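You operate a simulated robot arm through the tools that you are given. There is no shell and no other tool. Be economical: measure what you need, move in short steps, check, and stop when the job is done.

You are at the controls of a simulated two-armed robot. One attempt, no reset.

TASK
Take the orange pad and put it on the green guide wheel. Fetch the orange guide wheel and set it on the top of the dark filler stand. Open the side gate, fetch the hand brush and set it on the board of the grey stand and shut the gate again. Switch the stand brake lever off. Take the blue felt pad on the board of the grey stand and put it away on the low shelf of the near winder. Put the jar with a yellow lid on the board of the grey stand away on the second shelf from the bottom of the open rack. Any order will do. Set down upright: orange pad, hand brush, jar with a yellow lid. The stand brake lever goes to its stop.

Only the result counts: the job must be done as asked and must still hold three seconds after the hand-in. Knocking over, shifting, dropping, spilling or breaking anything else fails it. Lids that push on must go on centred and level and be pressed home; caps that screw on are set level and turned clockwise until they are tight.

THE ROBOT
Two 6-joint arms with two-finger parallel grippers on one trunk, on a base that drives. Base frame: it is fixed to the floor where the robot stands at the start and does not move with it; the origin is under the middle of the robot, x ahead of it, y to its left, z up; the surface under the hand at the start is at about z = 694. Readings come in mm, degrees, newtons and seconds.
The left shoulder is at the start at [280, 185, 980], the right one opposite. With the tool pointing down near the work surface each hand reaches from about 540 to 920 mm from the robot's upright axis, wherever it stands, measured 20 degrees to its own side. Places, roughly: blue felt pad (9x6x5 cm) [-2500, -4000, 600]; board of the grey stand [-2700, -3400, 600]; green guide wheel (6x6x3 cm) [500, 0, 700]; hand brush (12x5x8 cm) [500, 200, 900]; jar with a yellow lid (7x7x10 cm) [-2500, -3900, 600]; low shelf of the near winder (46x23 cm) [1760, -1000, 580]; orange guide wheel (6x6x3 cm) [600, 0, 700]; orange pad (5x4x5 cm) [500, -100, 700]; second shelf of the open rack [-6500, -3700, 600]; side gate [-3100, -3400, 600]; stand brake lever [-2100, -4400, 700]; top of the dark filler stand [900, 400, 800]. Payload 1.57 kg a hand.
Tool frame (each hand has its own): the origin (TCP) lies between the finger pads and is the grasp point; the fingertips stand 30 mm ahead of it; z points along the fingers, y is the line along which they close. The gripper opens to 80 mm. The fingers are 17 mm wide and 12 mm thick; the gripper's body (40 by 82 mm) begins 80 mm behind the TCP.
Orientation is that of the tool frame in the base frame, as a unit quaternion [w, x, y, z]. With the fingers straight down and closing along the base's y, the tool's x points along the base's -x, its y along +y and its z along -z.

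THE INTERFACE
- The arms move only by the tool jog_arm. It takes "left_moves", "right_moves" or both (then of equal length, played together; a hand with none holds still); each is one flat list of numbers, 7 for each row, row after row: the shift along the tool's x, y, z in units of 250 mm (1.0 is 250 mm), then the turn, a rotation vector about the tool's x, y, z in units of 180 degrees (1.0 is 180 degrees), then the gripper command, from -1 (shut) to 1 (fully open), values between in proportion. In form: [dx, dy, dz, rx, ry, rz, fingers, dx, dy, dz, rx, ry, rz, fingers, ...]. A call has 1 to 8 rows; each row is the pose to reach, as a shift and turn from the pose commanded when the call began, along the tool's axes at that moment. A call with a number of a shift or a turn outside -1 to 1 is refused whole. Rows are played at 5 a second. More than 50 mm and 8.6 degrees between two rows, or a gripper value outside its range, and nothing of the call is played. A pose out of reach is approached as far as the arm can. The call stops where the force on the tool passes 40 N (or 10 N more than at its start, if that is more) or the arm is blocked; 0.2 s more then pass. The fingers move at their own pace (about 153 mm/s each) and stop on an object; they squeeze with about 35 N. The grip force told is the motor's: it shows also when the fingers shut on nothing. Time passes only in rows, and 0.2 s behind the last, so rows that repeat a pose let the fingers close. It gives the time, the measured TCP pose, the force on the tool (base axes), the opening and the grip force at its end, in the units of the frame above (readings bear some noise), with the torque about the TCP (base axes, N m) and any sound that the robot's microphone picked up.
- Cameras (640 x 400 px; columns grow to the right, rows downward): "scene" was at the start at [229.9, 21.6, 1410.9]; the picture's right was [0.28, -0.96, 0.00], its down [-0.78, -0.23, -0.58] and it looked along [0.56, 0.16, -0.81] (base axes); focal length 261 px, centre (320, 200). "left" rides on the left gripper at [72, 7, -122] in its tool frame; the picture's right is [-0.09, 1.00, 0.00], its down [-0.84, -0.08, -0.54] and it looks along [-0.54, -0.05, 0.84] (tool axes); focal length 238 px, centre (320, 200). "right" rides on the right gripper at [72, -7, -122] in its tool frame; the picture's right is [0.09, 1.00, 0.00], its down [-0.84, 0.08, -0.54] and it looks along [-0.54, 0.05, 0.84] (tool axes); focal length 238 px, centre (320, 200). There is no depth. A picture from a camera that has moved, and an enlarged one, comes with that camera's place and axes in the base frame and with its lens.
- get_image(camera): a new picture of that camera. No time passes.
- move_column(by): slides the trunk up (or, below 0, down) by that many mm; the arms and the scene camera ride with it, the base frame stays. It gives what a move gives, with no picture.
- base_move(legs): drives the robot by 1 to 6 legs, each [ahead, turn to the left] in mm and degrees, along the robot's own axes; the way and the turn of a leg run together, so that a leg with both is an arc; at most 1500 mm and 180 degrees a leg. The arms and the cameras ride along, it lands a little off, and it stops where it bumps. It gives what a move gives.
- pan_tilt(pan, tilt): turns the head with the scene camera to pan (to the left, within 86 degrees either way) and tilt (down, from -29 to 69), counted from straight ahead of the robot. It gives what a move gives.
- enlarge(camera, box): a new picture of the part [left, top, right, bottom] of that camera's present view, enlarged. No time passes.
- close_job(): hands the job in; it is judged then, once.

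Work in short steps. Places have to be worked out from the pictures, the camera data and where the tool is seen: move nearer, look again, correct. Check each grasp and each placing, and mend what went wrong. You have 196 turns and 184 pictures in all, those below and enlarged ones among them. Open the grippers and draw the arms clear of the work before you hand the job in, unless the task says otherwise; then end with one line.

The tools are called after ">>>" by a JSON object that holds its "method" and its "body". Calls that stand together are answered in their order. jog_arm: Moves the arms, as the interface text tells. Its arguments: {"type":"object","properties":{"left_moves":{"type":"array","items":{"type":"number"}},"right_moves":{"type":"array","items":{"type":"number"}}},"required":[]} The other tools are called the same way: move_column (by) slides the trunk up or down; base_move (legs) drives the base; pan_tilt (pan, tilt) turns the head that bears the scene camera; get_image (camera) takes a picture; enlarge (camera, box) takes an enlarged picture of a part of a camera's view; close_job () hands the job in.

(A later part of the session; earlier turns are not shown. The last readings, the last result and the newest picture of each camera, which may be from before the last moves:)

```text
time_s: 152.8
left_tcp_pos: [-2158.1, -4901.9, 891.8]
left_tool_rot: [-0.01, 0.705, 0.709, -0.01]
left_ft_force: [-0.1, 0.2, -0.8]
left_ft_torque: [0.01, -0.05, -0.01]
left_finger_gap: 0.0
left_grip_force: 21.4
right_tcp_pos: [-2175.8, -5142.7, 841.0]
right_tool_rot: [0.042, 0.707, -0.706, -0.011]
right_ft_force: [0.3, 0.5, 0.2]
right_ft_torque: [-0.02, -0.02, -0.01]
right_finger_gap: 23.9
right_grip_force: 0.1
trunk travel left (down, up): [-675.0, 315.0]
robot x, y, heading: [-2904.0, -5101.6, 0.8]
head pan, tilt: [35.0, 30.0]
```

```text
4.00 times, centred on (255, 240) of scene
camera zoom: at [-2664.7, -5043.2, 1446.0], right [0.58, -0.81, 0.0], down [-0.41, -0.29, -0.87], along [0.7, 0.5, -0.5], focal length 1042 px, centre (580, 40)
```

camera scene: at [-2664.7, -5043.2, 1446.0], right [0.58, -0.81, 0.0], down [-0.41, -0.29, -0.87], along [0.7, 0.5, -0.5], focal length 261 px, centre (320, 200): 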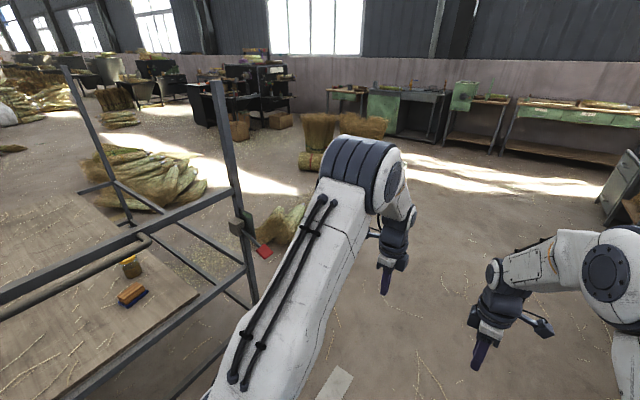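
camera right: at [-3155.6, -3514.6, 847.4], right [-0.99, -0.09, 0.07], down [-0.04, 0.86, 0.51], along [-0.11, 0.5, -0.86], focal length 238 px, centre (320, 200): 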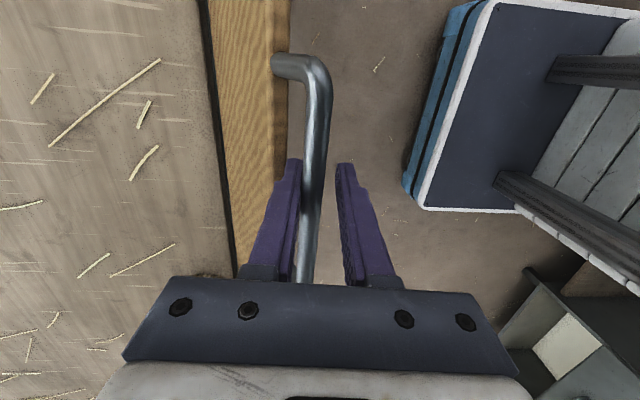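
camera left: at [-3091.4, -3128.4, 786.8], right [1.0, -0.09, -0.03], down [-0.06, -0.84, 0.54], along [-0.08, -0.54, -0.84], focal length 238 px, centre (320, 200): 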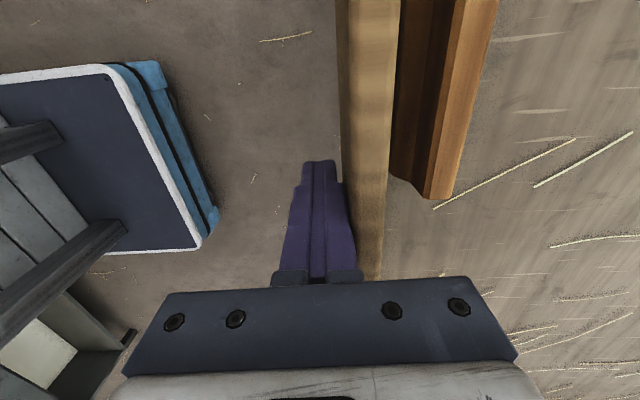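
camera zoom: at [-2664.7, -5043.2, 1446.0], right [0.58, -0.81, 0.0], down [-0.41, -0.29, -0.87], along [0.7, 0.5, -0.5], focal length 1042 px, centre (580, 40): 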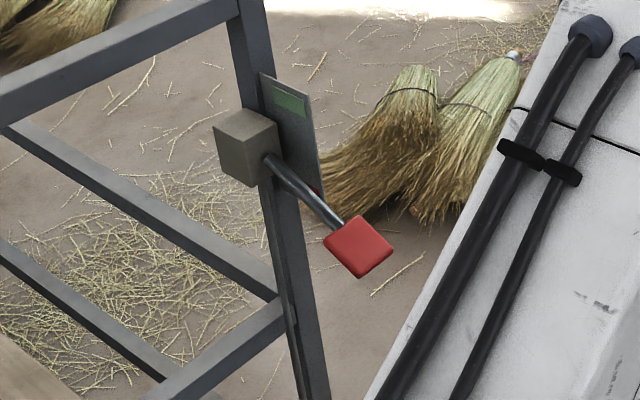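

The southeast post is really at about (-2145,-4240) and the lever handle near (-2100,-4345,690). I'll pull both hands in before turning north beside it.

>>> {"method": "jog_arm", "body": {"left_moves": [0, -0.17, 0, 0, 0, 0, -1, 0, -0.34, 0, 0, 0, 0, -1, 0, -0.51, 0, 0, 0, 0, -1, 0, -0.68, 0, 0, 0, 0, -1], "right_moves": [0, 0.15, -0.05, 0, 0, 0, -1, 0, 0.3, -0.1, 0, 0, 0, -1, 0, 0.45, -0.15, 0, 0, 0, -1, 0, 0.6, -0.2, 0, 0, 0, -1]}}

>>> {"method": "base_move", "body": {"legs": [[980, 0], [0, 89.2]]}}

>>> {"method": "pan_tilt", "body": {"pan": 10, "tilt": 38}}

>>> {"method": "get_image", "body": {"camera": "scene"}}

```text
time_s: 153.8
left_tcp_pos: [-2326.1, -4901.9, 897.1]
left_tool_rot: [-0.01, 0.705, 0.709, -0.01]
left_ft_force: [-0.3, 0.3, 0.0]
left_ft_torque: [0.03, 0.03, -0.01]
left_finger_gap: 0.0
left_grip_force: 20.9
right_tcp_pos: [-2320.3, -5139.5, 901.7]
right_tool_rot: [0.042, 0.707, -0.706, -0.012]
right_ft_force: [1.2, 0.2, -0.1]
right_ft_torque: [-0.01, 0.03, 0.0]
right_finger_gap: 0.0
right_grip_force: 22.1
trunk travel left (down, up): [-675.0, 315.0]
robot x, y, heading: [-2897.2, -5097.5, 0.5]
head pan, tilt: [35.0, 30.0]
```

```text
time_s: 162.7
left_tcp_pos: [-2094.4, -4515.7, 897.9]
left_tool_rot: [-0.001, 0.015, 1.0, -0.015]
left_ft_force: [0.2, -0.7, -0.3]
left_ft_torque: [0.04, -0.01, -0.03]
left_finger_gap: 0.0
left_grip_force: 21.1
right_tcp_pos: [-1855.1, -4515.0, 902.5]
right_tool_rot: [0.039, 0.999, -0.016, 0.02]
right_ft_force: [-0.3, 0.3, -0.9]
right_ft_torque: [0.04, -0.03, 0.0]
right_finger_gap: 0.3
right_grip_force: 21.6
trunk travel left (down, up): [-675.0, 315.0]
robot x, y, heading: [-1913.0, -5095.8, 88.5]
head pan, tilt: [35.0, 30.0]
```

```text
time_s: 163.6
left_tcp_pos: [-2094.5, -4514.7, 896.2]
left_tool_rot: [0.0, 0.015, 1.0, -0.014]
left_ft_force: [0.1, -0.2, 0.4]
left_ft_torque: [-0.01, 0.03, 0.02]
left_finger_gap: 0.0
left_grip_force: 21.5
right_tcp_pos: [-1855.3, -4516.0, 902.0]
right_tool_rot: [0.038, 0.999, -0.017, 0.021]
right_ft_force: [-0.3, 0.3, -0.1]
right_ft_torque: [0.0, 0.0, -0.01]
right_finger_gap: 0.0
right_grip_force: 21.3
trunk travel left (down, up): [-675.0, 315.0]
robot x, y, heading: [-1914.9, -5093.9, 88.5]
head pan, tilt: [10.0, 38.0]
```

```text
95 pictures are left
camera scene: at [-1926.4, -4845.5, 1433.7], right [0.99, 0.15, 0.0], down [0.09, -0.61, -0.79], along [-0.12, 0.78, -0.62], focal length 261 px, centre (320, 200)
```

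scene: 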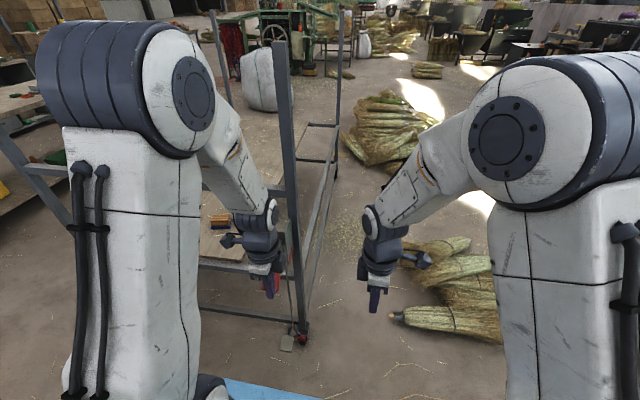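

The lever is hidden behind the left gripper. I'll raise the left hand and zoom in.

>>> {"method": "jog_arm", "body": {"left_moves": [0, 0, -0.19, 0, 0, 0, -1, 0, 0, -0.38, 0, 0, 0, -1, 0, 0, -0.57, 0, 0, 0, -1, 0, 0, -0.76, 0, 0, 0, -1, 0, 0, -0.95, 0, 0, 0, -1]}}

>>> {"method": "enlarge", "body": {"camera": "scene", "box": [200, 180, 360, 340]}}

```text
time_s: 164.8
left_tcp_pos: [-2093.2, -4507.4, 1135.6]
left_tool_rot: [-0.001, 0.015, 1.0, -0.014]
left_ft_force: [0.7, -1.3, -0.5]
left_ft_torque: [0.01, 0.04, 0.01]
left_finger_gap: 0.1
left_grip_force: 21.5
right_tcp_pos: [-1855.6, -4516.5, 902.6]
right_tool_rot: [0.038, 0.999, -0.017, 0.021]
right_ft_force: [0.3, 0.3, -0.9]
right_ft_torque: [-0.02, -0.02, -0.02]
right_finger_gap: 0.1
right_grip_force: 21.1
trunk travel left (down, up): [-675.0, 315.0]
robot x, y, heading: [-1915.9, -5094.9, 88.2]
head pan, tilt: [10.0, 38.0]
```

```text
2.50 times, centred on (280, 260) of scene
camera zoom: at [-1926.4, -4845.4, 1433.6], right [0.99, 0.15, 0.0], down [0.09, -0.61, -0.79], along [-0.12, 0.78, -0.62], focal length 651 px, centre (420, 50)
```

zoom: 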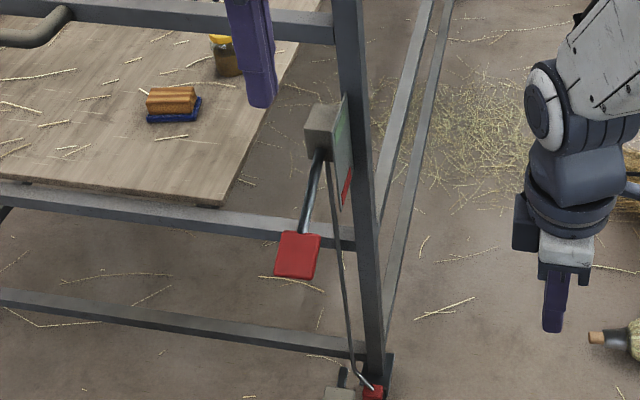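

The handle triangulates to (-2147,-4400,742) and its pivot to (-2147,-4275,792). It swings about the x axis and is now at the lower, red end. I'll turn the left hand to close along x and go above the handle.

>>> {"method": "jog_arm", "body": {"left_moves": [0.027, 0.0535, 0.1, 0, 0, -0.047, 1, 0.054, 0.107, 0.2, 0, 0, -0.094, 1, 0.081, 0.16, 0.3, 0, 0, -0.141, 1, 0.108, 0.214, 0.4, 0, 0, -0.188, 1, 0.135, 0.268, 0.5, 0, 0, -0.235, 1, 0.162, 0.32, 0.6, 0, 0, -0.282, 1, 0.189, 0.375, 0.7, 0, 0, -0.329, 1, 0.216, 0.428, 0.8, 0, 0, -0.376, 1]}}

>>> {"method": "jog_arm", "body": {"left_moves": [0, 0, 0, 0, 0, -0.041, 1, 0, 0, 0, 0, 0, -0.083, 1, 0, 0, 0, 0, 0, -0.124, 1]}}

>>> {"method": "get_image", "body": {"camera": "left"}}

```text
time_s: 166.6
left_tcp_pos: [-2144.5, -4405.3, 932.2]
left_tool_rot: [-0.008, -0.546, 0.838, -0.012]
left_ft_force: [0.7, -0.1, -0.1]
left_ft_torque: [0.0, 0.0, -0.01]
left_finger_gap: 80.3
left_grip_force: 0.1
right_tcp_pos: [-1855.5, -4516.0, 903.3]
right_tool_rot: [0.038, 0.999, -0.017, 0.021]
right_ft_force: [0.3, -0.8, 0.6]
right_ft_torque: [0.0, 0.05, 0.01]
right_finger_gap: 0.0
right_grip_force: 21.7
trunk travel left (down, up): [-675.0, 315.0]
robot x, y, heading: [-1918.5, -5092.5, 88.2]
head pan, tilt: [10.0, 38.0]
```

```text
time_s: 167.4
left_tcp_pos: [-2145.6, -4405.1, 931.1]
left_tool_rot: [-0.011, -0.698, 0.716, -0.011]
left_ft_force: [0.4, 0.5, -1.1]
left_ft_torque: [0.01, -0.04, 0.02]
left_finger_gap: 80.1
left_grip_force: 0.1
right_tcp_pos: [-1855.8, -4515.7, 902.5]
right_tool_rot: [0.038, 0.999, -0.017, 0.02]
right_ft_force: [0.5, -0.3, -0.2]
right_ft_torque: [-0.01, 0.02, 0.03]
right_finger_gap: 0.0
right_grip_force: 21.0
trunk travel left (down, up): [-675.0, 315.0]
robot x, y, heading: [-1912.6, -5089.1, 88.4]
head pan, tilt: [10.0, 38.0]
```

```text
93 pictures are left
camera left: at [-2153.3, -4472.9, 1056.0], right [-0.99, 0.12, 0.0], down [0.1, 0.85, 0.52], along [0.06, 0.51, -0.86], focal length 238 px, centre (320, 200)
```

left: 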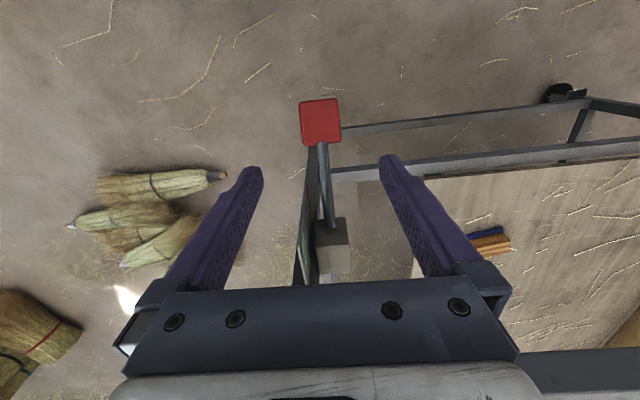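

The handle is at (-2146,-4402), about 54 mm wide. I'll descend around its outer part and grip.

>>> {"method": "jog_arm", "body": {"left_moves": [0.028, 0, 0.18, 0, 0, 0, 1, 0.028, 0, 0.36, 0, 0, 0, 1, 0.028, 0, 0.55, 0, 0, 0, 1, 0.028, 0, 0.735, 0, 0, 0, 1, 0.028, 0, 0.735, 0, 0, 0, -1, 0.028, 0, 0.735, 0, 0, 0, -1]}}

>>> {"method": "get_image", "body": {"camera": "left"}}

```text
time_s: 168.8
left_tcp_pos: [-2143.8, -4417.3, 748.5]
left_tool_rot: [-0.01, -0.697, 0.717, -0.01]
left_ft_force: [9.6, 1.1, -3.7]
left_ft_torque: [-0.31, -0.53, 0.51]
left_finger_gap: 49.9
left_grip_force: 45.2
right_tcp_pos: [-1855.1, -4514.8, 900.9]
right_tool_rot: [0.038, 0.999, -0.016, 0.02]
right_ft_force: [-0.5, 0.5, 0.5]
right_ft_torque: [0.0, -0.01, 0.03]
right_finger_gap: 0.0
right_grip_force: 21.6
trunk travel left (down, up): [-675.0, 315.0]
robot x, y, heading: [-1917.9, -5092.9, 88.3]
head pan, tilt: [10.0, 38.0]
```

```text
92 pictures are left
camera left: at [-2152.7, -4484.9, 871.7], right [-0.99, 0.12, 0.0], down [0.1, 0.85, 0.52], along [0.06, 0.51, -0.86], focal length 238 px, centre (320, 200)
```

left: 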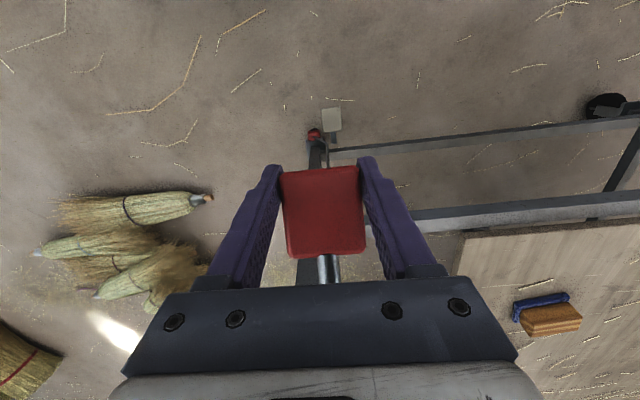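

Gripped. I'll swing the lever up along its arc until it meets the stop.

>>> {"method": "jog_arm", "body": {"left_moves": [0.015, 0, -0.06, 0, 0, 0, -1, 0.022, 0, -0.12, 0, 0, 0, -1, 0.023, 0, -0.18, 0, 0, 0, -1, 0.02, 0, -0.246, 0, 0, 0, -1, 0.008, 0, -0.306, 0, 0, 0, -1, -0.008, 0, -0.366, 0, 0, 0, -1, -0.032, 0, -0.422, 0, 0, 0, -1, -0.06, 0, -0.478, 0, 0, 0, -1]}}

>>> {"method": "get_image", "body": {"camera": "left"}}

```text
time_s: 170.6
left_tcp_pos: [-2143.8, -4399.9, 868.3]
left_tool_rot: [-0.01, -0.696, 0.718, -0.01]
left_ft_force: [14.0, -7.3, -4.4]
left_ft_torque: [-1.41, -0.31, 0.85]
left_finger_gap: 49.7
left_grip_force: 44.9
right_tcp_pos: [-1855.7, -4516.7, 901.5]
right_tool_rot: [0.038, 0.999, -0.017, 0.02]
right_ft_force: [0.2, -1.0, 0.0]
right_ft_torque: [-0.01, 0.02, 0.03]
right_finger_gap: 0.1
right_grip_force: 21.8
trunk travel left (down, up): [-675.0, 315.0]
robot x, y, heading: [-1913.6, -5092.7, 88.4]
head pan, tilt: [10.0, 38.0]
```

```text
91 pictures are left
camera left: at [-2152.5, -4466.2, 992.2], right [-0.99, 0.12, 0.0], down [0.1, 0.85, 0.52], along [0.06, 0.51, -0.86], focal length 238 px, centre (320, 200)
```

left: 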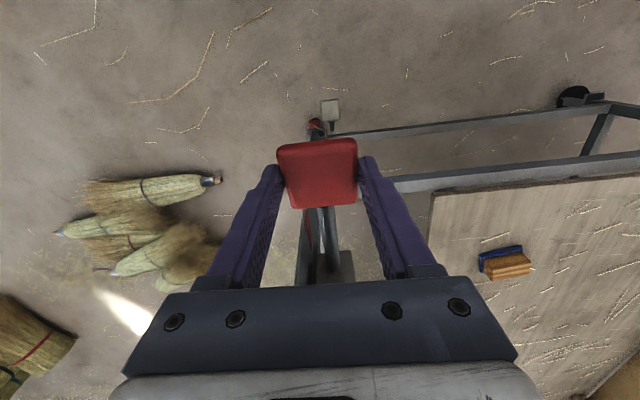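

It's at about 31° up with no stop yet. I'll continue along the arc.

>>> {"method": "jog_arm", "body": {"left_moves": [-0.028, 0, -0.052, 0, 0, 0, -1, -0.068, 0, -0.1, 0, 0, 0, -1, -0.112, 0, -0.144, 0, 0, 0, -1, -0.16, 0, -0.18, 0, 0, 0, -1, -0.212, 0, -0.212, 0, 0, 0, -1]}}

>>> {"method": "get_image", "body": {"camera": "left"}}

>>> {"method": "enlarge", "body": {"camera": "scene", "box": [200, 150, 360, 310]}}

```text
time_s: 171.8
left_tcp_pos: [-2142.9, -4342.6, 920.5]
left_tool_rot: [-0.01, -0.696, 0.718, -0.009]
left_ft_force: [0.4, 0.4, 1.0]
left_ft_torque: [0.0, -0.01, 0.02]
left_finger_gap: 0.2
left_grip_force: 20.9
right_tcp_pos: [-1854.9, -4515.6, 902.3]
right_tool_rot: [0.037, 0.999, -0.016, 0.021]
right_ft_force: [-1.1, 0.0, 0.5]
right_ft_torque: [-0.03, -0.03, 0.01]
right_finger_gap: 0.2
right_grip_force: 21.5
trunk travel left (down, up): [-675.0, 315.0]
robot x, y, heading: [-1916.7, -5087.4, 88.8]
head pan, tilt: [10.0, 38.0]
```

```text
90 pictures are left
camera left: at [-2151.9, -4411.7, 1043.9], right [-0.99, 0.12, 0.0], down [0.1, 0.85, 0.52], along [0.06, 0.52, -0.85], focal length 238 px, centre (320, 200)
```

left: 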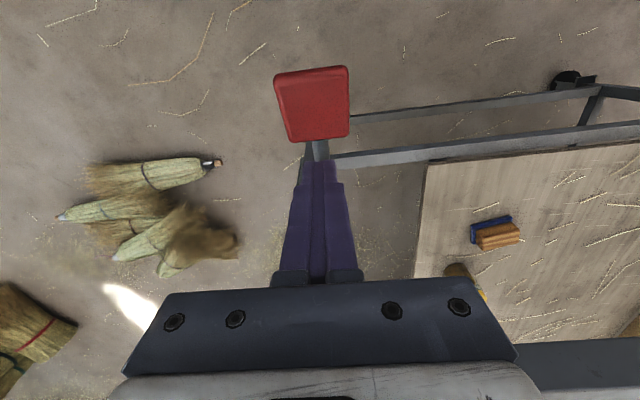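

```text
2.50 times, centred on (280, 230) of scene
camera zoom: at [-1926.2, -4845.4, 1433.8], right [0.99, 0.15, 0.0], down [0.09, -0.61, -0.79], along [-0.12, 0.78, -0.62], focal length 651 px, centre (420, 125)
```

zoom: 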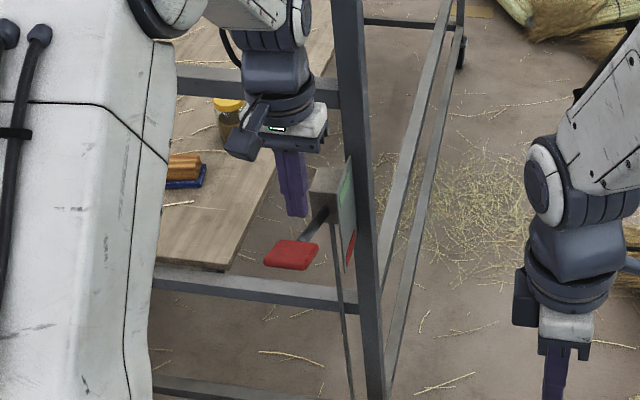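

The grip slipped off with the lever at about 33° up, probably at its stop. I'll verify by pushing the handle northward from its outer end with closed fingers.

>>> {"method": "jog_arm", "body": {"left_moves": [0.1, 0, -0.16, 0, 0, 0, -1, 0.28, 0, -0.16, 0, 0, 0, -1, 0.46, 0, -0.14, 0, 0, 0, -1, 0.46, 0, 0.03, 0, 0, 0, -1, 0.46, 0, 0.17, 0, 0, 0, -1, 0.37, 0, 0.17, 0, 0, 0, -1, 0.32, 0, 0.17, 0, 0, 0, -1, 0.29, 0, 0.17, 0, 0, 0, -1]}}

>>> {"method": "get_image", "body": {"camera": "left"}}

```text
time_s: 173.6
left_tcp_pos: [-2145.2, -4418.5, 878.2]
left_tool_rot: [-0.011, -0.697, 0.717, -0.011]
left_ft_force: [0.9, 0.0, 0.0]
left_ft_torque: [-0.02, 0.0, -0.01]
left_finger_gap: 0.0
left_grip_force: 21.5
right_tcp_pos: [-1856.3, -4515.8, 902.3]
right_tool_rot: [0.037, 0.999, -0.016, 0.02]
right_ft_force: [-0.4, 0.3, -0.1]
right_ft_torque: [0.01, -0.01, 0.03]
right_finger_gap: 0.0
right_grip_force: 21.5
trunk travel left (down, up): [-675.0, 315.0]
robot x, y, heading: [-1915.9, -5092.3, 88.1]
head pan, tilt: [10.0, 38.0]
```

```text
88 pictures are left
camera left: at [-2153.5, -4485.6, 1002.1], right [-0.99, 0.12, 0.0], down [0.1, 0.85, 0.52], along [0.06, 0.51, -0.86], focal length 238 px, centre (320, 200)
```

left: 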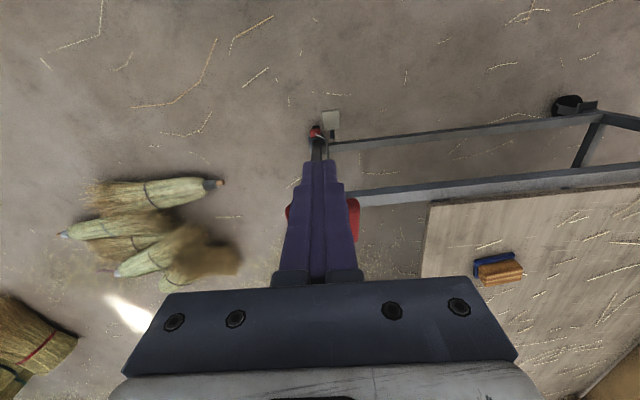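

No contact yet, so I'll continue pushing north in small steps.

>>> {"method": "jog_arm", "body": {"left_moves": [-0.03, 0, 0, 0, 0, 0, -1, -0.06, 0, 0, 0, 0, 0, -1, -0.08, 0, 0, 0, 0, 0, -1, -0.1, 0, 0, 0, 0, 0, -1, -0.12, 0, 0, 0, 0, 0, -1, -0.14, 0, 0, 0, 0, 0, -1]}}

>>> {"method": "enlarge", "body": {"camera": "scene", "box": [220, 190, 320, 270]}}

```text
time_s: 175.0
left_tcp_pos: [-2144.8, -4382.9, 878.2]
left_tool_rot: [-0.009, -0.697, 0.717, -0.009]
left_ft_force: [1.2, -6.2, 0.1]
left_ft_torque: [-0.08, -0.07, 0.04]
left_finger_gap: 0.0
left_grip_force: 21.3
right_tcp_pos: [-1855.4, -4516.0, 902.4]
right_tool_rot: [0.038, 0.999, -0.016, 0.02]
right_ft_force: [-0.3, 0.3, -0.7]
right_ft_torque: [0.03, -0.01, 0.0]
right_finger_gap: 0.0
right_grip_force: 21.2
trunk travel left (down, up): [-675.0, 315.0]
robot x, y, heading: [-1916.0, -5092.8, 88.3]
head pan, tilt: [10.0, 38.0]
```

```text
5.00 times, centred on (270, 230) of scene
camera zoom: at [-1926.0, -4845.9, 1433.7], right [0.99, 0.15, 0.0], down [0.09, -0.61, -0.79], along [-0.12, 0.78, -0.62], focal length 1303 px, centre (570, 50)
```

zoom: 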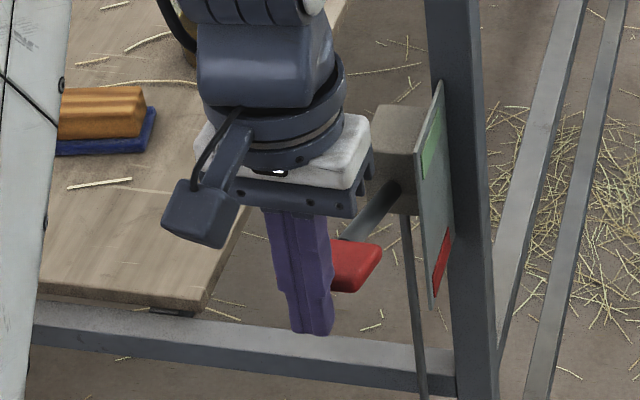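

Contact at 6 N. I'll push a bit further to find out whether it's at the stop.

>>> {"method": "jog_arm", "body": {"left_moves": [-0.02, 0, 0, 0, 0, 0, -1, -0.04, 0, 0, 0, 0, 0, -1, -0.06, 0, 0, 0, 0, 0, -1, -0.08, 0, 0, 0, 0, 0, -1, -0.1, 0, 0, 0, 0, 0, -1, -0.12, 0, 0, 0, 0, 0, -1]}}

>>> {"method": "enlarge", "body": {"camera": "scene", "box": [220, 190, 320, 270]}}

```text
time_s: 176.4
left_tcp_pos: [-2143.4, -4350.4, 876.5]
left_tool_rot: [-0.008, -0.696, 0.718, -0.007]
left_ft_force: [0.0, 0.8, 0.2]
left_ft_torque: [-0.05, 0.02, 0.02]
left_finger_gap: 0.0
left_grip_force: 21.9
right_tcp_pos: [-1854.1, -4516.3, 902.5]
right_tool_rot: [0.037, 0.999, -0.016, 0.021]
right_ft_force: [-0.4, 0.3, -0.5]
right_ft_torque: [0.02, -0.05, -0.04]
right_finger_gap: 0.0
right_grip_force: 21.0
trunk travel left (down, up): [-675.0, 315.0]
robot x, y, heading: [-1921.0, -5091.5, 88.2]
head pan, tilt: [10.0, 38.0]
```

```text
5.00 times, centred on (270, 230) of scene
camera zoom: at [-1926.1, -4845.2, 1433.5], right [0.99, 0.15, 0.0], down [0.09, -0.61, -0.79], along [-0.12, 0.78, -0.62], focal length 1303 px, centre (570, 50)
```

zoom: 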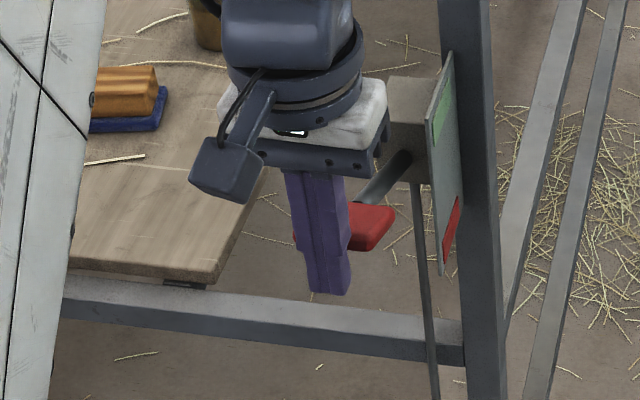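

The lever is off, but the stand now rolls freely: the last pushes moved it about 90 mm north. I'll draw the hand away, compare with my earlier view, and then pull the stand back.

>>> {"method": "jog_arm", "body": {"left_moves": [0.15, 0, 0, 0, 0, 0, -1, 0.3, 0, 0, 0, 0, 0, -1, 0.35, 0, -0.17, 0, 0, 0, -1, 0.35, 0, -0.36, 0, 0, 0, -1, 0.35, 0, -0.55, 0, 0, 0, -1, 0.35, 0, -0.74, 0, 0, 0, -1, 0.35, 0, -0.93, 0, 0, 0, -1]}}

>>> {"method": "get_image", "body": {"camera": "scene"}}

```text
time_s: 178.0
left_tcp_pos: [-2144.8, -4432.9, 1113.0]
left_tool_rot: [-0.01, -0.697, 0.717, -0.01]
left_ft_force: [-0.3, -0.4, -0.4]
left_ft_torque: [-0.01, -0.04, 0.0]
left_finger_gap: 0.2
left_grip_force: 21.3
right_tcp_pos: [-1854.8, -4515.7, 901.8]
right_tool_rot: [0.037, 0.999, -0.016, 0.021]
right_ft_force: [0.6, 0.6, 0.3]
right_ft_torque: [-0.01, -0.02, -0.03]
right_finger_gap: 0.0
right_grip_force: 21.9
trunk travel left (down, up): [-675.0, 315.0]
robot x, y, heading: [-1913.5, -5095.1, 88.5]
head pan, tilt: [10.0, 38.0]
```

```text
85 pictures are left
camera scene: at [-1926.2, -4845.4, 1433.6], right [0.99, 0.15, 0.0], down [0.09, -0.61, -0.79], along [-0.12, 0.78, -0.62], focal length 261 px, centre (320, 200)
```

scene: 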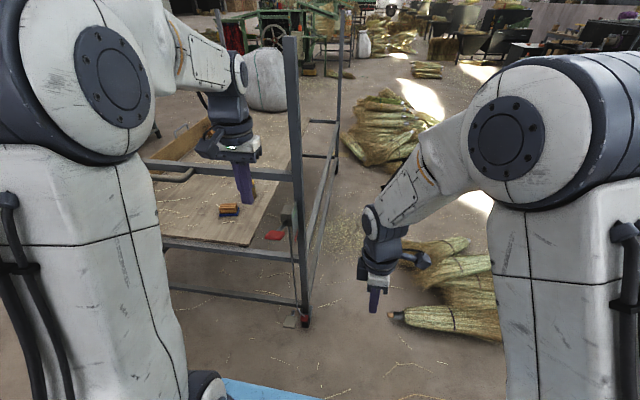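

The stand rolled about 91 mm straight north with no visible yaw. I'll shift the left hand beside the post, drive 200 mm closer, and hook the crossbar from its north side.

>>> {"method": "jog_arm", "body": {"left_moves": [0, 0.17, 0, 0, 0, 0, -1, 0, 0.34, 0, 0, 0, 0, -1]}}

>>> {"method": "base_move", "body": {"legs": [[200, 0]]}}

>>> {"method": "get_image", "body": {"camera": "left"}}

>>> {"method": "get_image", "body": {"camera": "scene"}}

```text
time_s: 178.6
left_tcp_pos: [-2230.3, -4431.2, 1109.9]
left_tool_rot: [-0.011, -0.696, 0.718, -0.01]
left_ft_force: [0.3, 0.4, 0.7]
left_ft_torque: [0.0, 0.01, -0.05]
left_finger_gap: 0.2
left_grip_force: 21.9
right_tcp_pos: [-1855.7, -4516.3, 901.9]
right_tool_rot: [0.037, 0.999, -0.017, 0.02]
right_ft_force: [0.3, 0.1, 0.6]
right_ft_torque: [0.01, 0.01, -0.02]
right_finger_gap: 0.3
right_grip_force: 21.5
trunk travel left (down, up): [-675.0, 315.0]
robot x, y, heading: [-1918.2, -5091.6, 88.5]
head pan, tilt: [10.0, 38.0]
```

```text
time_s: 180.2
left_tcp_pos: [-2227.2, -4227.4, 1110.2]
left_tool_rot: [-0.01, -0.698, 0.716, -0.009]
left_ft_force: [-0.7, 0.5, 0.1]
left_ft_torque: [0.0, -0.01, -0.03]
left_finger_gap: 0.2
left_grip_force: 21.5
right_tcp_pos: [-1851.9, -4311.8, 902.1]
right_tool_rot: [0.037, 0.999, -0.015, 0.022]
right_ft_force: [0.3, -0.5, 0.4]
right_ft_torque: [0.04, 0.06, -0.02]
right_finger_gap: 0.0
right_grip_force: 21.1
trunk travel left (down, up): [-675.0, 315.0]
robot x, y, heading: [-1910.6, -4890.2, 88.4]
head pan, tilt: [10.0, 38.0]
```

```text
84 pictures are left
camera left: at [-2235.6, -4295.4, 1234.8], right [-0.99, 0.12, 0.0], down [0.1, 0.85, 0.52], along [0.06, 0.51, -0.86], focal length 238 px, centre (320, 200)
```

left: 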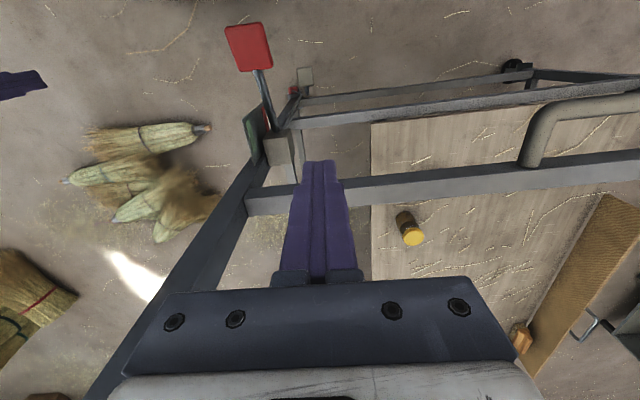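

```text
83 pictures are left
camera scene: at [-1921.8, -4641.5, 1433.7], right [0.99, 0.15, 0.0], down [0.09, -0.61, -0.79], along [-0.12, 0.78, -0.62], focal length 261 px, centre (320, 200)
```

scene: 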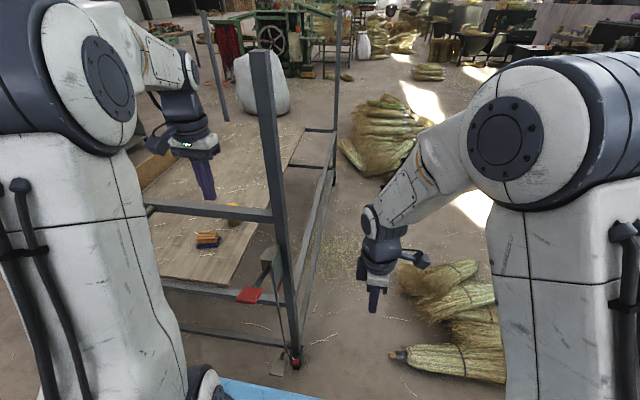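

The crossbar joint is now at (-2129,-4151,985). I'll bring the closed left fingers over it and down on its north side.

>>> {"method": "jog_arm", "body": {"left_moves": [-0.16, 0, 0, 0, 0, 0, -1, -0.32, 0, 0, 0, 0, 0, -1, -0.488, 0, 0, 0, 0, 0, -1, -0.488, 0, 0.19, 0, 0, 0, -1, -0.488, 0, 0.38, 0, 0, 0, -1, -0.488, 0, 0.58, 0, 0, 0, -1]}}

>>> {"method": "jog_arm", "body": {"left_moves": [0.03, 0, 0, 0, 0, 0, -1, 0.06, 0, 0, 0, 0, 0, -1, 0.085, 0, 0, 0, 0, 0, -1, 0.11, 0, 0, 0, 0, 0, -1, 0.135, 0, 0, 0, 0, 0, -1, 0.16, 0, 0, 0, 0, 0, -1]}}

>>> {"method": "get_image", "body": {"camera": "scene"}}

```text
time_s: 181.6
left_tcp_pos: [-2225.9, -4107.8, 961.8]
left_tool_rot: [-0.01, -0.698, 0.716, -0.01]
left_ft_force: [-0.5, 0.2, 0.4]
left_ft_torque: [0.0, 0.02, 0.0]
left_finger_gap: 0.0
left_grip_force: 20.7
right_tcp_pos: [-1852.3, -4311.7, 900.5]
right_tool_rot: [0.038, 0.999, -0.014, 0.022]
right_ft_force: [-0.8, -0.4, -0.1]
right_ft_torque: [0.0, 0.02, -0.02]
right_finger_gap: 0.1
right_grip_force: 21.7
trunk travel left (down, up): [-675.0, 315.0]
robot x, y, heading: [-1908.7, -4887.8, 88.5]
head pan, tilt: [10.0, 38.0]
```

```text
time_s: 183.0
left_tcp_pos: [-2225.5, -4153.4, 962.7]
left_tool_rot: [-0.012, -0.698, 0.716, -0.013]
left_ft_force: [-0.4, -0.3, 0.7]
left_ft_torque: [-0.01, -0.02, 0.01]
left_finger_gap: 0.1
left_grip_force: 21.1
right_tcp_pos: [-1851.5, -4311.4, 902.9]
right_tool_rot: [0.038, 0.999, -0.015, 0.021]
right_ft_force: [0.6, 0.8, 0.3]
right_ft_torque: [0.05, 0.0, -0.01]
right_finger_gap: 0.0
right_grip_force: 21.6
trunk travel left (down, up): [-675.0, 315.0]
robot x, y, heading: [-1915.4, -4887.6, 88.6]
head pan, tilt: [10.0, 38.0]
```

```text
82 pictures are left
camera scene: at [-1921.8, -4641.6, 1433.9], right [0.99, 0.15, 0.0], down [0.09, -0.61, -0.79], along [-0.12, 0.78, -0.62], focal length 261 px, centre (320, 200)
```

scene: 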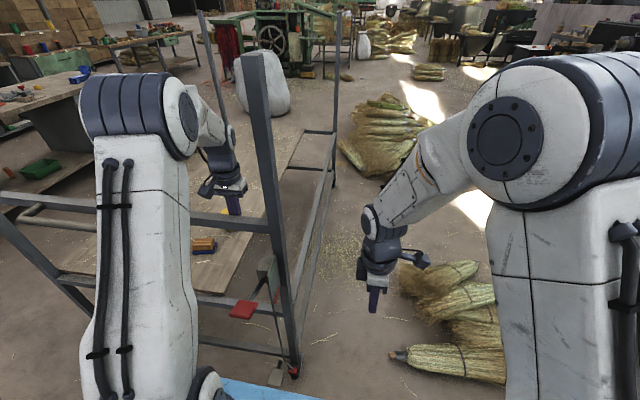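

The stand follows smoothly. I'll pull the remaining ~60 mm slowly.

>>> {"method": "jog_arm", "body": {"left_moves": [0.03, 0, 0, 0, 0, 0, -1, 0.06, 0, 0, 0, 0, 0, -1, 0.09, 0, 0, 0, 0, 0, -1, 0.12, 0, 0, 0, 0, 0, -1, 0.15, 0, 0, 0, 0, 0, -1, 0.18, 0, 0, 0, 0, 0, -1, 0.21, 0, 0, 0, 0, 0, -1, 0.23, 0, 0, 0, 0, 0, -1]}}

>>> {"method": "base_move", "body": {"legs": [[0, 0]]}}

>>> {"method": "get_image", "body": {"camera": "scene"}}

```text
time_s: 184.8
left_tcp_pos: [-2227.4, -4206.8, 965.6]
left_tool_rot: [-0.011, -0.698, 0.716, -0.01]
left_ft_force: [-1.4, 6.7, -1.2]
left_ft_torque: [-0.04, 0.01, 0.08]
left_finger_gap: 0.0
left_grip_force: 21.2
right_tcp_pos: [-1852.8, -4311.5, 901.2]
right_tool_rot: [0.038, 0.999, -0.015, 0.021]
right_ft_force: [0.0, -0.6, -0.3]
right_ft_torque: [0.05, 0.01, 0.0]
right_finger_gap: 0.0
right_grip_force: 21.7
trunk travel left (down, up): [-675.0, 315.0]
robot x, y, heading: [-1910.5, -4889.2, 88.3]
head pan, tilt: [10.0, 38.0]
```

```text
time_s: 185.5
left_tcp_pos: [-2227.5, -4207.8, 964.0]
left_tool_rot: [-0.01, -0.698, 0.716, -0.01]
left_ft_force: [-1.7, 6.2, -3.3]
left_ft_torque: [-0.01, -0.01, 0.08]
left_finger_gap: 0.0
left_grip_force: 21.9
right_tcp_pos: [-1851.8, -4311.7, 902.0]
right_tool_rot: [0.038, 0.999, -0.015, 0.021]
right_ft_force: [0.1, 1.0, 0.8]
right_ft_torque: [0.01, 0.02, 0.01]
right_finger_gap: 0.1
right_grip_force: 21.6
trunk travel left (down, up): [-675.0, 315.0]
robot x, y, heading: [-1914.7, -4888.4, 88.6]
head pan, tilt: [10.0, 38.0]
```

```text
81 pictures are left
camera scene: at [-1922.0, -4640.7, 1433.6], right [0.99, 0.15, 0.0], down [0.09, -0.61, -0.79], along [-0.12, 0.78, -0.62], focal length 261 px, centre (320, 200)
```

scene: 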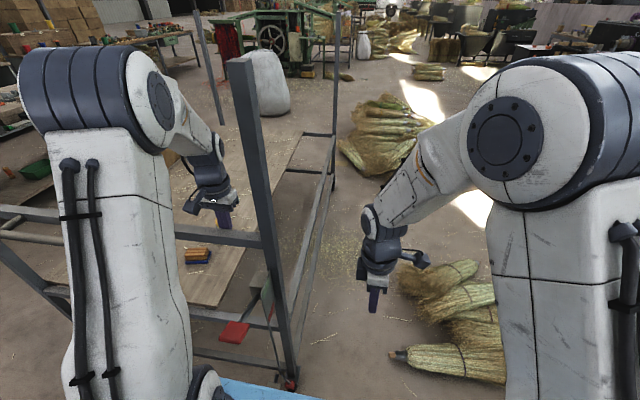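

The stand is back to within about 7 mm of where it was. I'll unhook, raise and pull in the left hand, then reposition facing the stand's south end at x≈-2550.

>>> {"method": "jog_arm", "body": {"left_moves": [-0.05, 0, 0, 0, 0, 0, -1, -0.05, 0, -0.19, 0, 0, 0, -1, -0.05, 0, -0.38, 0, 0, 0, -1, -0.05, 0, -0.57, 0, 0, 0, -1, 0.13, 0, -0.57, 0, 0, 0, -1, 0.31, 0, -0.57, 0, 0, 0, -1, 0.49, 0, -0.57, 0, 0, 0, -1, 0.67, 0, -0.57, 0, 0, 0, -1]}}

>>> {"method": "base_move", "body": {"legs": [[-130, 0], [0, 91.5], [640, 0], [0, -90]]}}

>>> {"method": "pan_tilt", "body": {"pan": 0, "tilt": 38}}

>>> {"method": "get_image", "body": {"camera": "scene"}}

```text
time_s: 187.3
left_tcp_pos: [-2230.0, -4371.3, 1111.4]
left_tool_rot: [-0.01, -0.698, 0.716, -0.01]
left_ft_force: [0.5, 0.7, -0.4]
left_ft_torque: [0.0, 0.0, -0.01]
left_finger_gap: 0.1
left_grip_force: 21.0
right_tcp_pos: [-1852.4, -4311.1, 903.1]
right_tool_rot: [0.038, 0.999, -0.017, 0.022]
right_ft_force: [-0.3, 0.1, 0.5]
right_ft_torque: [-0.04, 0.0, -0.01]
right_finger_gap: 0.1
right_grip_force: 21.2
trunk travel left (down, up): [-675.0, 315.0]
robot x, y, heading: [-1913.8, -4886.0, 88.5]
head pan, tilt: [10.0, 38.0]
```

```text
time_s: 199.4
left_tcp_pos: [-2897.5, -4514.7, 1111.2]
left_tool_rot: [0.01, 0.715, -0.699, 0.011]
left_ft_force: [0.5, -0.1, 0.5]
left_ft_torque: [0.0, 0.03, -0.03]
left_finger_gap: 0.2
left_grip_force: 21.2
right_tcp_pos: [-2525.2, -4438.4, 901.3]
right_tool_rot: [0.037, 0.999, 0.009, 0.022]
right_ft_force: [-0.4, -0.6, -0.4]
right_ft_torque: [-0.01, -0.02, 0.02]
right_finger_gap: 0.1
right_grip_force: 21.6
trunk travel left (down, up): [-675.0, 315.0]
robot x, y, heading: [-2559.7, -5015.9, 91.6]
head pan, tilt: [10.0, 38.0]
```

```text
time_s: 200.1
left_tcp_pos: [-2897.6, -4516.6, 1110.7]
left_tool_rot: [0.01, 0.715, -0.699, 0.01]
left_ft_force: [-0.1, 0.0, 0.7]
left_ft_torque: [0.0, 0.01, -0.03]
left_finger_gap: 0.0
left_grip_force: 21.3
right_tcp_pos: [-2523.6, -4437.7, 902.8]
right_tool_rot: [0.037, 0.999, 0.009, 0.023]
right_ft_force: [-0.4, -0.4, -0.1]
right_ft_torque: [0.0, 0.01, 0.03]
right_finger_gap: 0.0
right_grip_force: 21.7
trunk travel left (down, up): [-675.0, 315.0]
robot x, y, heading: [-2557.4, -5015.8, 91.4]
head pan, tilt: [0.0, 38.0]
```

```text
80 pictures are left
camera scene: at [-2562.0, -4768.8, 1433.7], right [1.0, 0.02, 0.0], down [0.01, -0.62, -0.79], along [-0.02, 0.79, -0.62], focal length 261 px, centre (320, 200)
```

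scene: 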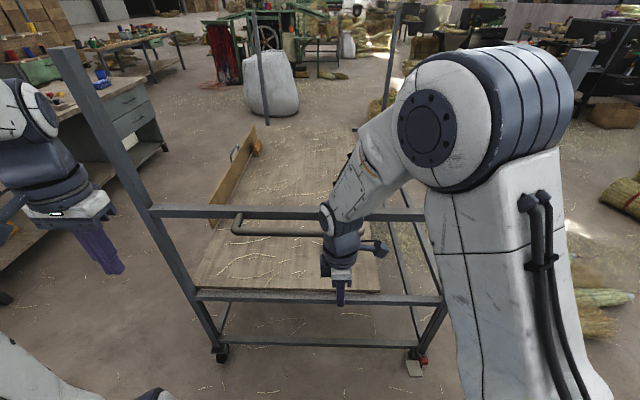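

The arms can go under the crossbar (opening z≈590–960). I'll lower the column 380 mm and turn the right hand back to closing sideways, pitched 45° forward.

>>> {"method": "move_column", "body": {"by": -380}}

>>> {"method": "jog_arm", "body": {"right_moves": [0, 0, -0.05, 0, 0, 0.047, 0, 0, 0, -0.1, 0, 0, 0.094, 0.3, 0, 0, -0.15, 0, 0, 0.141, 1, 0, 0, -0.2, 0, 0, 0.188, 1, 0, 0, -0.25, 0, 0, 0.235, 1, 0, 0, -0.3, 0, 0, 0.282, 1, 0, 0, -0.35, 0, 0, 0.329, 1, 0, 0, -0.4, 0, 0, 0.376, 1]}}

>>> {"method": "jog_arm", "body": {"right_moves": [0, 0, 0, 0, 0, 0.041, 1, 0, 0, 0, 0, 0, 0.083, 1, 0, 0, 0, 0, 0, 0.124, 1]}}

```text
time_s: 203.8
left_tcp_pos: [-2898.2, -4514.6, 731.2]
left_tool_rot: [0.011, 0.715, -0.699, 0.011]
left_ft_force: [-0.2, -0.3, -0.4]
left_ft_torque: [0.0, 0.0, -0.03]
left_finger_gap: 0.0
left_grip_force: 21.0
right_tcp_pos: [-2523.1, -4438.7, 521.7]
right_tool_rot: [0.037, 0.999, 0.009, 0.023]
right_ft_force: [-0.3, -0.1, -0.3]
right_ft_torque: [0.0, 0.0, 0.01]
right_finger_gap: 0.1
right_grip_force: 21.1
trunk travel left (down, up): [-295.0, 695.0]
robot x, y, heading: [-2556.3, -5017.5, 91.2]
head pan, tilt: [0.0, 38.0]
```

```text
time_s: 205.6
left_tcp_pos: [-2897.3, -4515.4, 730.9]
left_tool_rot: [0.011, 0.715, -0.699, 0.011]
left_ft_force: [0.1, 0.6, -0.1]
left_ft_torque: [0.0, 0.01, 0.02]
left_finger_gap: 0.2
left_grip_force: 20.9
right_tcp_pos: [-2527.6, -4431.0, 621.9]
right_tool_rot: [0.019, 0.834, -0.55, 0.039]
right_ft_force: [0.2, -1.0, 0.1]
right_ft_torque: [0.02, 0.03, 0.03]
right_finger_gap: 80.1
right_grip_force: 0.1
trunk travel left (down, up): [-295.0, 695.0]
robot x, y, heading: [-2554.3, -5015.6, 91.2]
head pan, tilt: [0.0, 38.0]
```

```text
time_s: 206.4
left_tcp_pos: [-2897.2, -4515.6, 731.0]
left_tool_rot: [0.011, 0.715, -0.699, 0.011]
left_ft_force: [0.0, -0.7, -0.2]
left_ft_torque: [-0.01, -0.03, 0.02]
left_finger_gap: 0.4
left_grip_force: 21.3
right_tcp_pos: [-2528.3, -4430.0, 622.6]
right_tool_rot: [0.012, 0.713, -0.7, 0.043]
right_ft_force: [-0.4, -0.2, -0.6]
right_ft_torque: [0.02, -0.01, -0.01]
right_finger_gap: 80.1
right_grip_force: 0.1
trunk travel left (down, up): [-295.0, 695.0]
robot x, y, heading: [-2556.0, -5017.2, 91.4]
head pan, tilt: [0.0, 38.0]
```

Now I'll pitch both tools 45° forward; the hand cameras will then look ahead.

>>> {"method": "jog_arm", "body": {"right_moves": [0, 0, 0, -0.002, -0.0458, 0.002, 1, 0, 0, 0, -0.004, -0.0916, 0.004, 1, 0, 0, 0, -0.006, -0.1374, 0.006, 1, 0, 0, 0, -0.008, -0.1832, 0.008, 1, 0, 0, 0, -0.01, -0.229, 0.01, 1, 0, 0, 0, -0.011, -0.2747, 0.011, 1], "left_moves": [0, 0.04, 0, 0, -0.0433, 0.001, 1, 0, 0, 0, 0.001, -0.0867, 0.002, 1, 0, 0, 0, 0.0015, -0.13, 0.003, 1, 0, 0, 0, 0.002, -0.173, 0.004, 1, 0, 0, 0, 0.0025, -0.2167, 0.006, 1, 0, 0, 0, 0.003, -0.26, 0.007, 1]}}

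>>> {"method": "base_move", "body": {"legs": [[150, -1.4]]}}

>>> {"method": "get_image", "body": {"camera": "right"}}

>>> {"method": "get_image", "body": {"camera": "scene"}}

```text
time_s: 207.8
left_tcp_pos: [-2918.9, -4507.4, 717.5]
left_tool_rot: [-0.272, 0.653, -0.652, -0.272]
left_ft_force: [1.3, 0.0, -0.4]
left_ft_torque: [-0.01, -0.01, 0.01]
left_finger_gap: 80.0
left_grip_force: 0.1
left hand out of reach, approached as far as the arm can: row 3, 4, 5, 6
right_tcp_pos: [-2544.9, -4414.4, 631.8]
right_tool_rot: [-0.271, 0.654, -0.653, -0.271]
right_ft_force: [0.2, 0.6, 0.2]
right_ft_torque: [0.0, 0.01, -0.02]
right_finger_gap: 79.9
right_grip_force: 0.0
right hand out of reach, approached as far as the arm can: row 6
trunk travel left (down, up): [-295.0, 695.0]
robot x, y, heading: [-2556.9, -5017.7, 91.1]
head pan, tilt: [0.0, 38.0]
```

```text
time_s: 209.2
left_tcp_pos: [-2908.7, -4344.9, 716.4]
left_tool_rot: [0.276, -0.644, 0.661, 0.267]
left_ft_force: [1.0, 0.1, -0.5]
left_ft_torque: [-0.03, 0.01, -0.02]
left_finger_gap: 79.9
left_grip_force: 0.0
right_tcp_pos: [-2534.1, -4261.3, 631.9]
right_tool_rot: [0.275, -0.645, 0.661, 0.267]
right_ft_force: [0.7, -0.4, -0.8]
right_ft_torque: [0.0, -0.03, 0.02]
right_finger_gap: 80.1
right_grip_force: 0.1
trunk travel left (down, up): [-295.0, 695.0]
robot x, y, heading: [-2557.3, -4866.1, 89.8]
head pan, tilt: [0.0, 38.0]
```

```text
79 pictures are left
camera right: at [-2529.0, -4397.3, 665.3], right [-1.0, -0.04, -0.07], down [-0.07, 0.21, 0.98], along [-0.03, 0.98, -0.21], focal length 238 px, centre (320, 200)
```

right: 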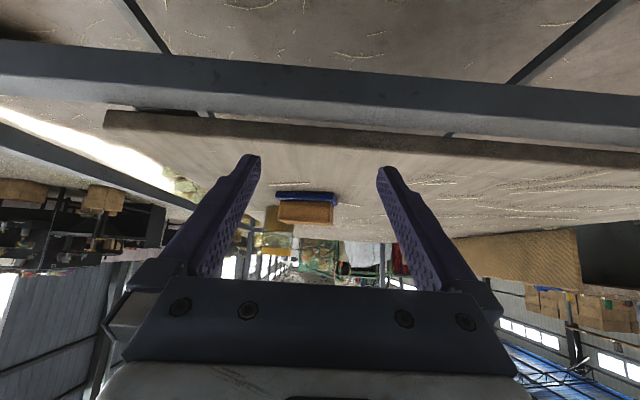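

```text
78 pictures are left
camera scene: at [-2557.7, -4615.4, 1053.7], right [1.0, 0.0, 0.0], down [0.0, -0.62, -0.79], along [0.0, 0.79, -0.62], focal length 261 px, centre (320, 200)
```

scene: 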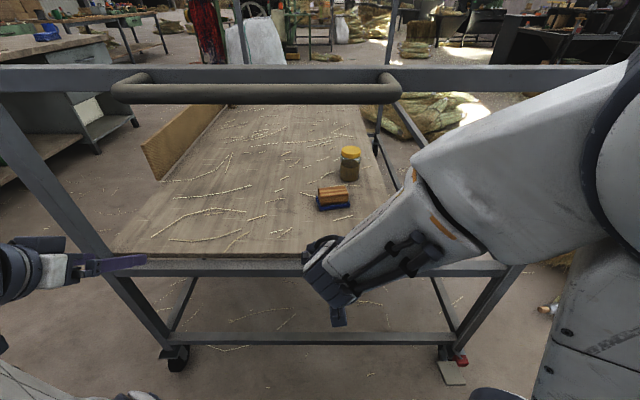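

The jar is at (-2463,-3905) and the pad at (-2522,-4042), with its block's long side along x. I'll swing the right tool to point west-down so the fingers close along y on the pad's block.

>>> {"method": "jog_arm", "body": {"right_moves": [-0.06, 0, -0.06, -0.0322, 0, -0.0322, 1, -0.113, 0, -0.113, -0.0644, 0, -0.0644, 1, -0.113, 0, -0.113, -0.0966, 0, -0.0966, 1, -0.113, 0, -0.113, -0.1288, 0, -0.1288, 1, -0.113, 0, -0.113, -0.161, 0, -0.161, 1, -0.113, 0, -0.113, -0.1932, 0, -0.1932, 1, -0.113, 0, -0.113, -0.2254, 0, -0.2254, 1, -0.113, 0, -0.113, -0.2576, 0, -0.2576, 1]}}

>>> {"method": "jog_arm", "body": {"right_moves": [0, 0, 0, -0.032, 0, -0.032, 1, 0, 0, 0, -0.064, 0, -0.064, 1, 0, 0, 0, -0.096, 0, -0.096, 1]}}

>>> {"method": "get_image", "body": {"camera": "scene"}}

```text
time_s: 211.0
left_tcp_pos: [-2907.5, -4344.4, 717.5]
left_tool_rot: [0.277, -0.644, 0.662, 0.267]
left_ft_force: [0.2, -0.6, -0.2]
left_ft_torque: [0.0, -0.03, -0.01]
left_finger_gap: 80.1
left_grip_force: 0.1
right_tcp_pos: [-2533.6, -4261.2, 669.9]
right_tool_rot: [-0.087, 0.9, -0.207, -0.373]
right_ft_force: [0.3, -0.3, -0.7]
right_ft_torque: [0.02, 0.04, 0.01]
right_finger_gap: 80.0
right_grip_force: 0.1
right hand out of reach, approached as far as the arm can: row 1, 2, 3, 4, 5
trunk travel left (down, up): [-295.0, 695.0]
robot x, y, heading: [-2556.5, -4865.8, 89.9]
head pan, tilt: [0.0, 38.0]
```

```text
time_s: 211.8
left_tcp_pos: [-2907.7, -4344.4, 716.2]
left_tool_rot: [0.277, -0.644, 0.661, 0.267]
left_ft_force: [-1.2, 0.6, 0.0]
left_ft_torque: [0.01, -0.02, -0.03]
left_finger_gap: 80.2
left_grip_force: 0.1
right_tcp_pos: [-2532.0, -4260.5, 671.1]
right_tool_rot: [-0.006, 0.924, -0.01, -0.382]
right_ft_force: [-1.1, -1.1, -0.4]
right_ft_torque: [0.0, 0.01, 0.01]
right_finger_gap: 80.1
right_grip_force: 0.1
trunk travel left (down, up): [-295.0, 695.0]
robot x, y, heading: [-2555.3, -4865.3, 89.8]
head pan, tilt: [0.0, 38.0]
```

```text
77 pictures are left
camera scene: at [-2557.7, -4615.5, 1053.7], right [1.0, 0.0, 0.0], down [0.0, -0.62, -0.79], along [0.0, 0.79, -0.62], focal length 261 px, centre (320, 200)
```

scene: 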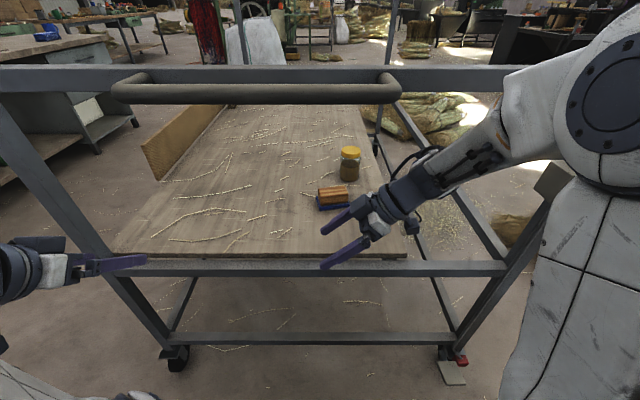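

Orientation achieved. I'll move the hand to a standoff east of the pad.

>>> {"method": "jog_arm", "body": {"right_moves": [0.038, -0.174, -0.045, 0, 0, 0, 1, 0.077, -0.349, -0.09, 0, 0, 0, 1, 0.115, -0.523, -0.136, 0, 0, 0, 1, 0.154, -0.698, -0.181, 0, 0, 0, 1, 0.192, -0.872, -0.226, 0, 0, 0, 1]}}

>>> {"method": "enlarge", "body": {"camera": "scene", "box": [280, 120, 440, 260]}}

>>> {"method": "get_image", "body": {"camera": "right"}}

```text
time_s: 213.0
left_tcp_pos: [-2907.6, -4343.7, 717.8]
left_tool_rot: [0.276, -0.645, 0.66, 0.268]
left_ft_force: [-0.4, -0.8, -0.6]
left_ft_torque: [0.03, -0.01, -0.04]
left_finger_gap: 80.2
left_grip_force: 0.0
right_tcp_pos: [-2454.6, -4045.1, 678.2]
right_tool_rot: [-0.004, 0.924, -0.011, -0.382]
right_ft_force: [-0.2, 0.3, 0.1]
right_ft_torque: [0.0, -0.01, 0.02]
right_finger_gap: 79.9
right_grip_force: 0.0
trunk travel left (down, up): [-295.0, 695.0]
robot x, y, heading: [-2557.2, -4862.9, 90.2]
head pan, tilt: [0.0, 38.0]
```

```text
2.86 times, centred on (360, 190) of scene
camera zoom: at [-2557.7, -4615.6, 1053.9], right [1.0, 0.0, 0.0], down [0.0, -0.62, -0.79], along [0.0, 0.79, -0.62], focal length 744 px, centre (206, 229)
```

zoom: 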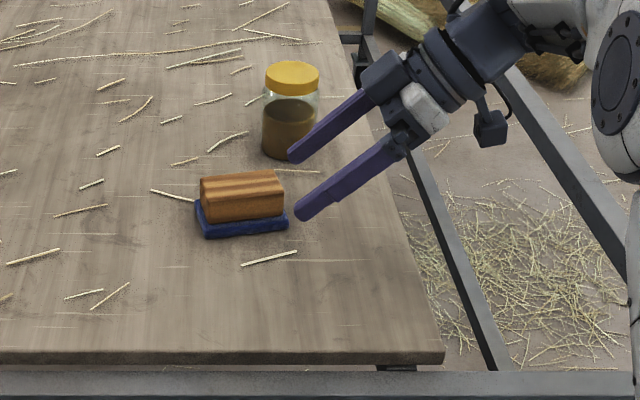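

```text
75 pictures are left
camera right: at [-2316.2, -4040.4, 713.2], right [0.04, -1.0, -0.07], down [-0.21, -0.07, 0.97], along [-0.98, -0.03, -0.21], focal length 238 px, centre (320, 200)
```

right: 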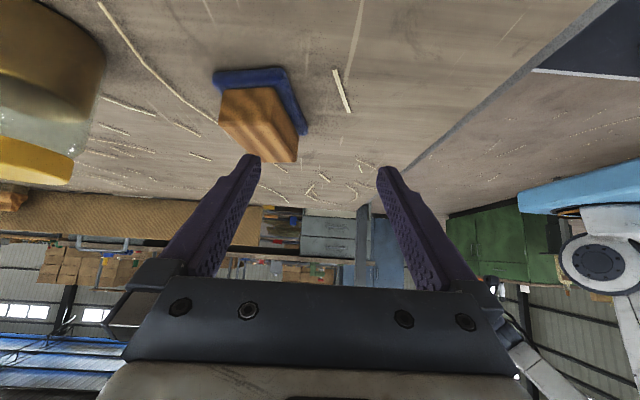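

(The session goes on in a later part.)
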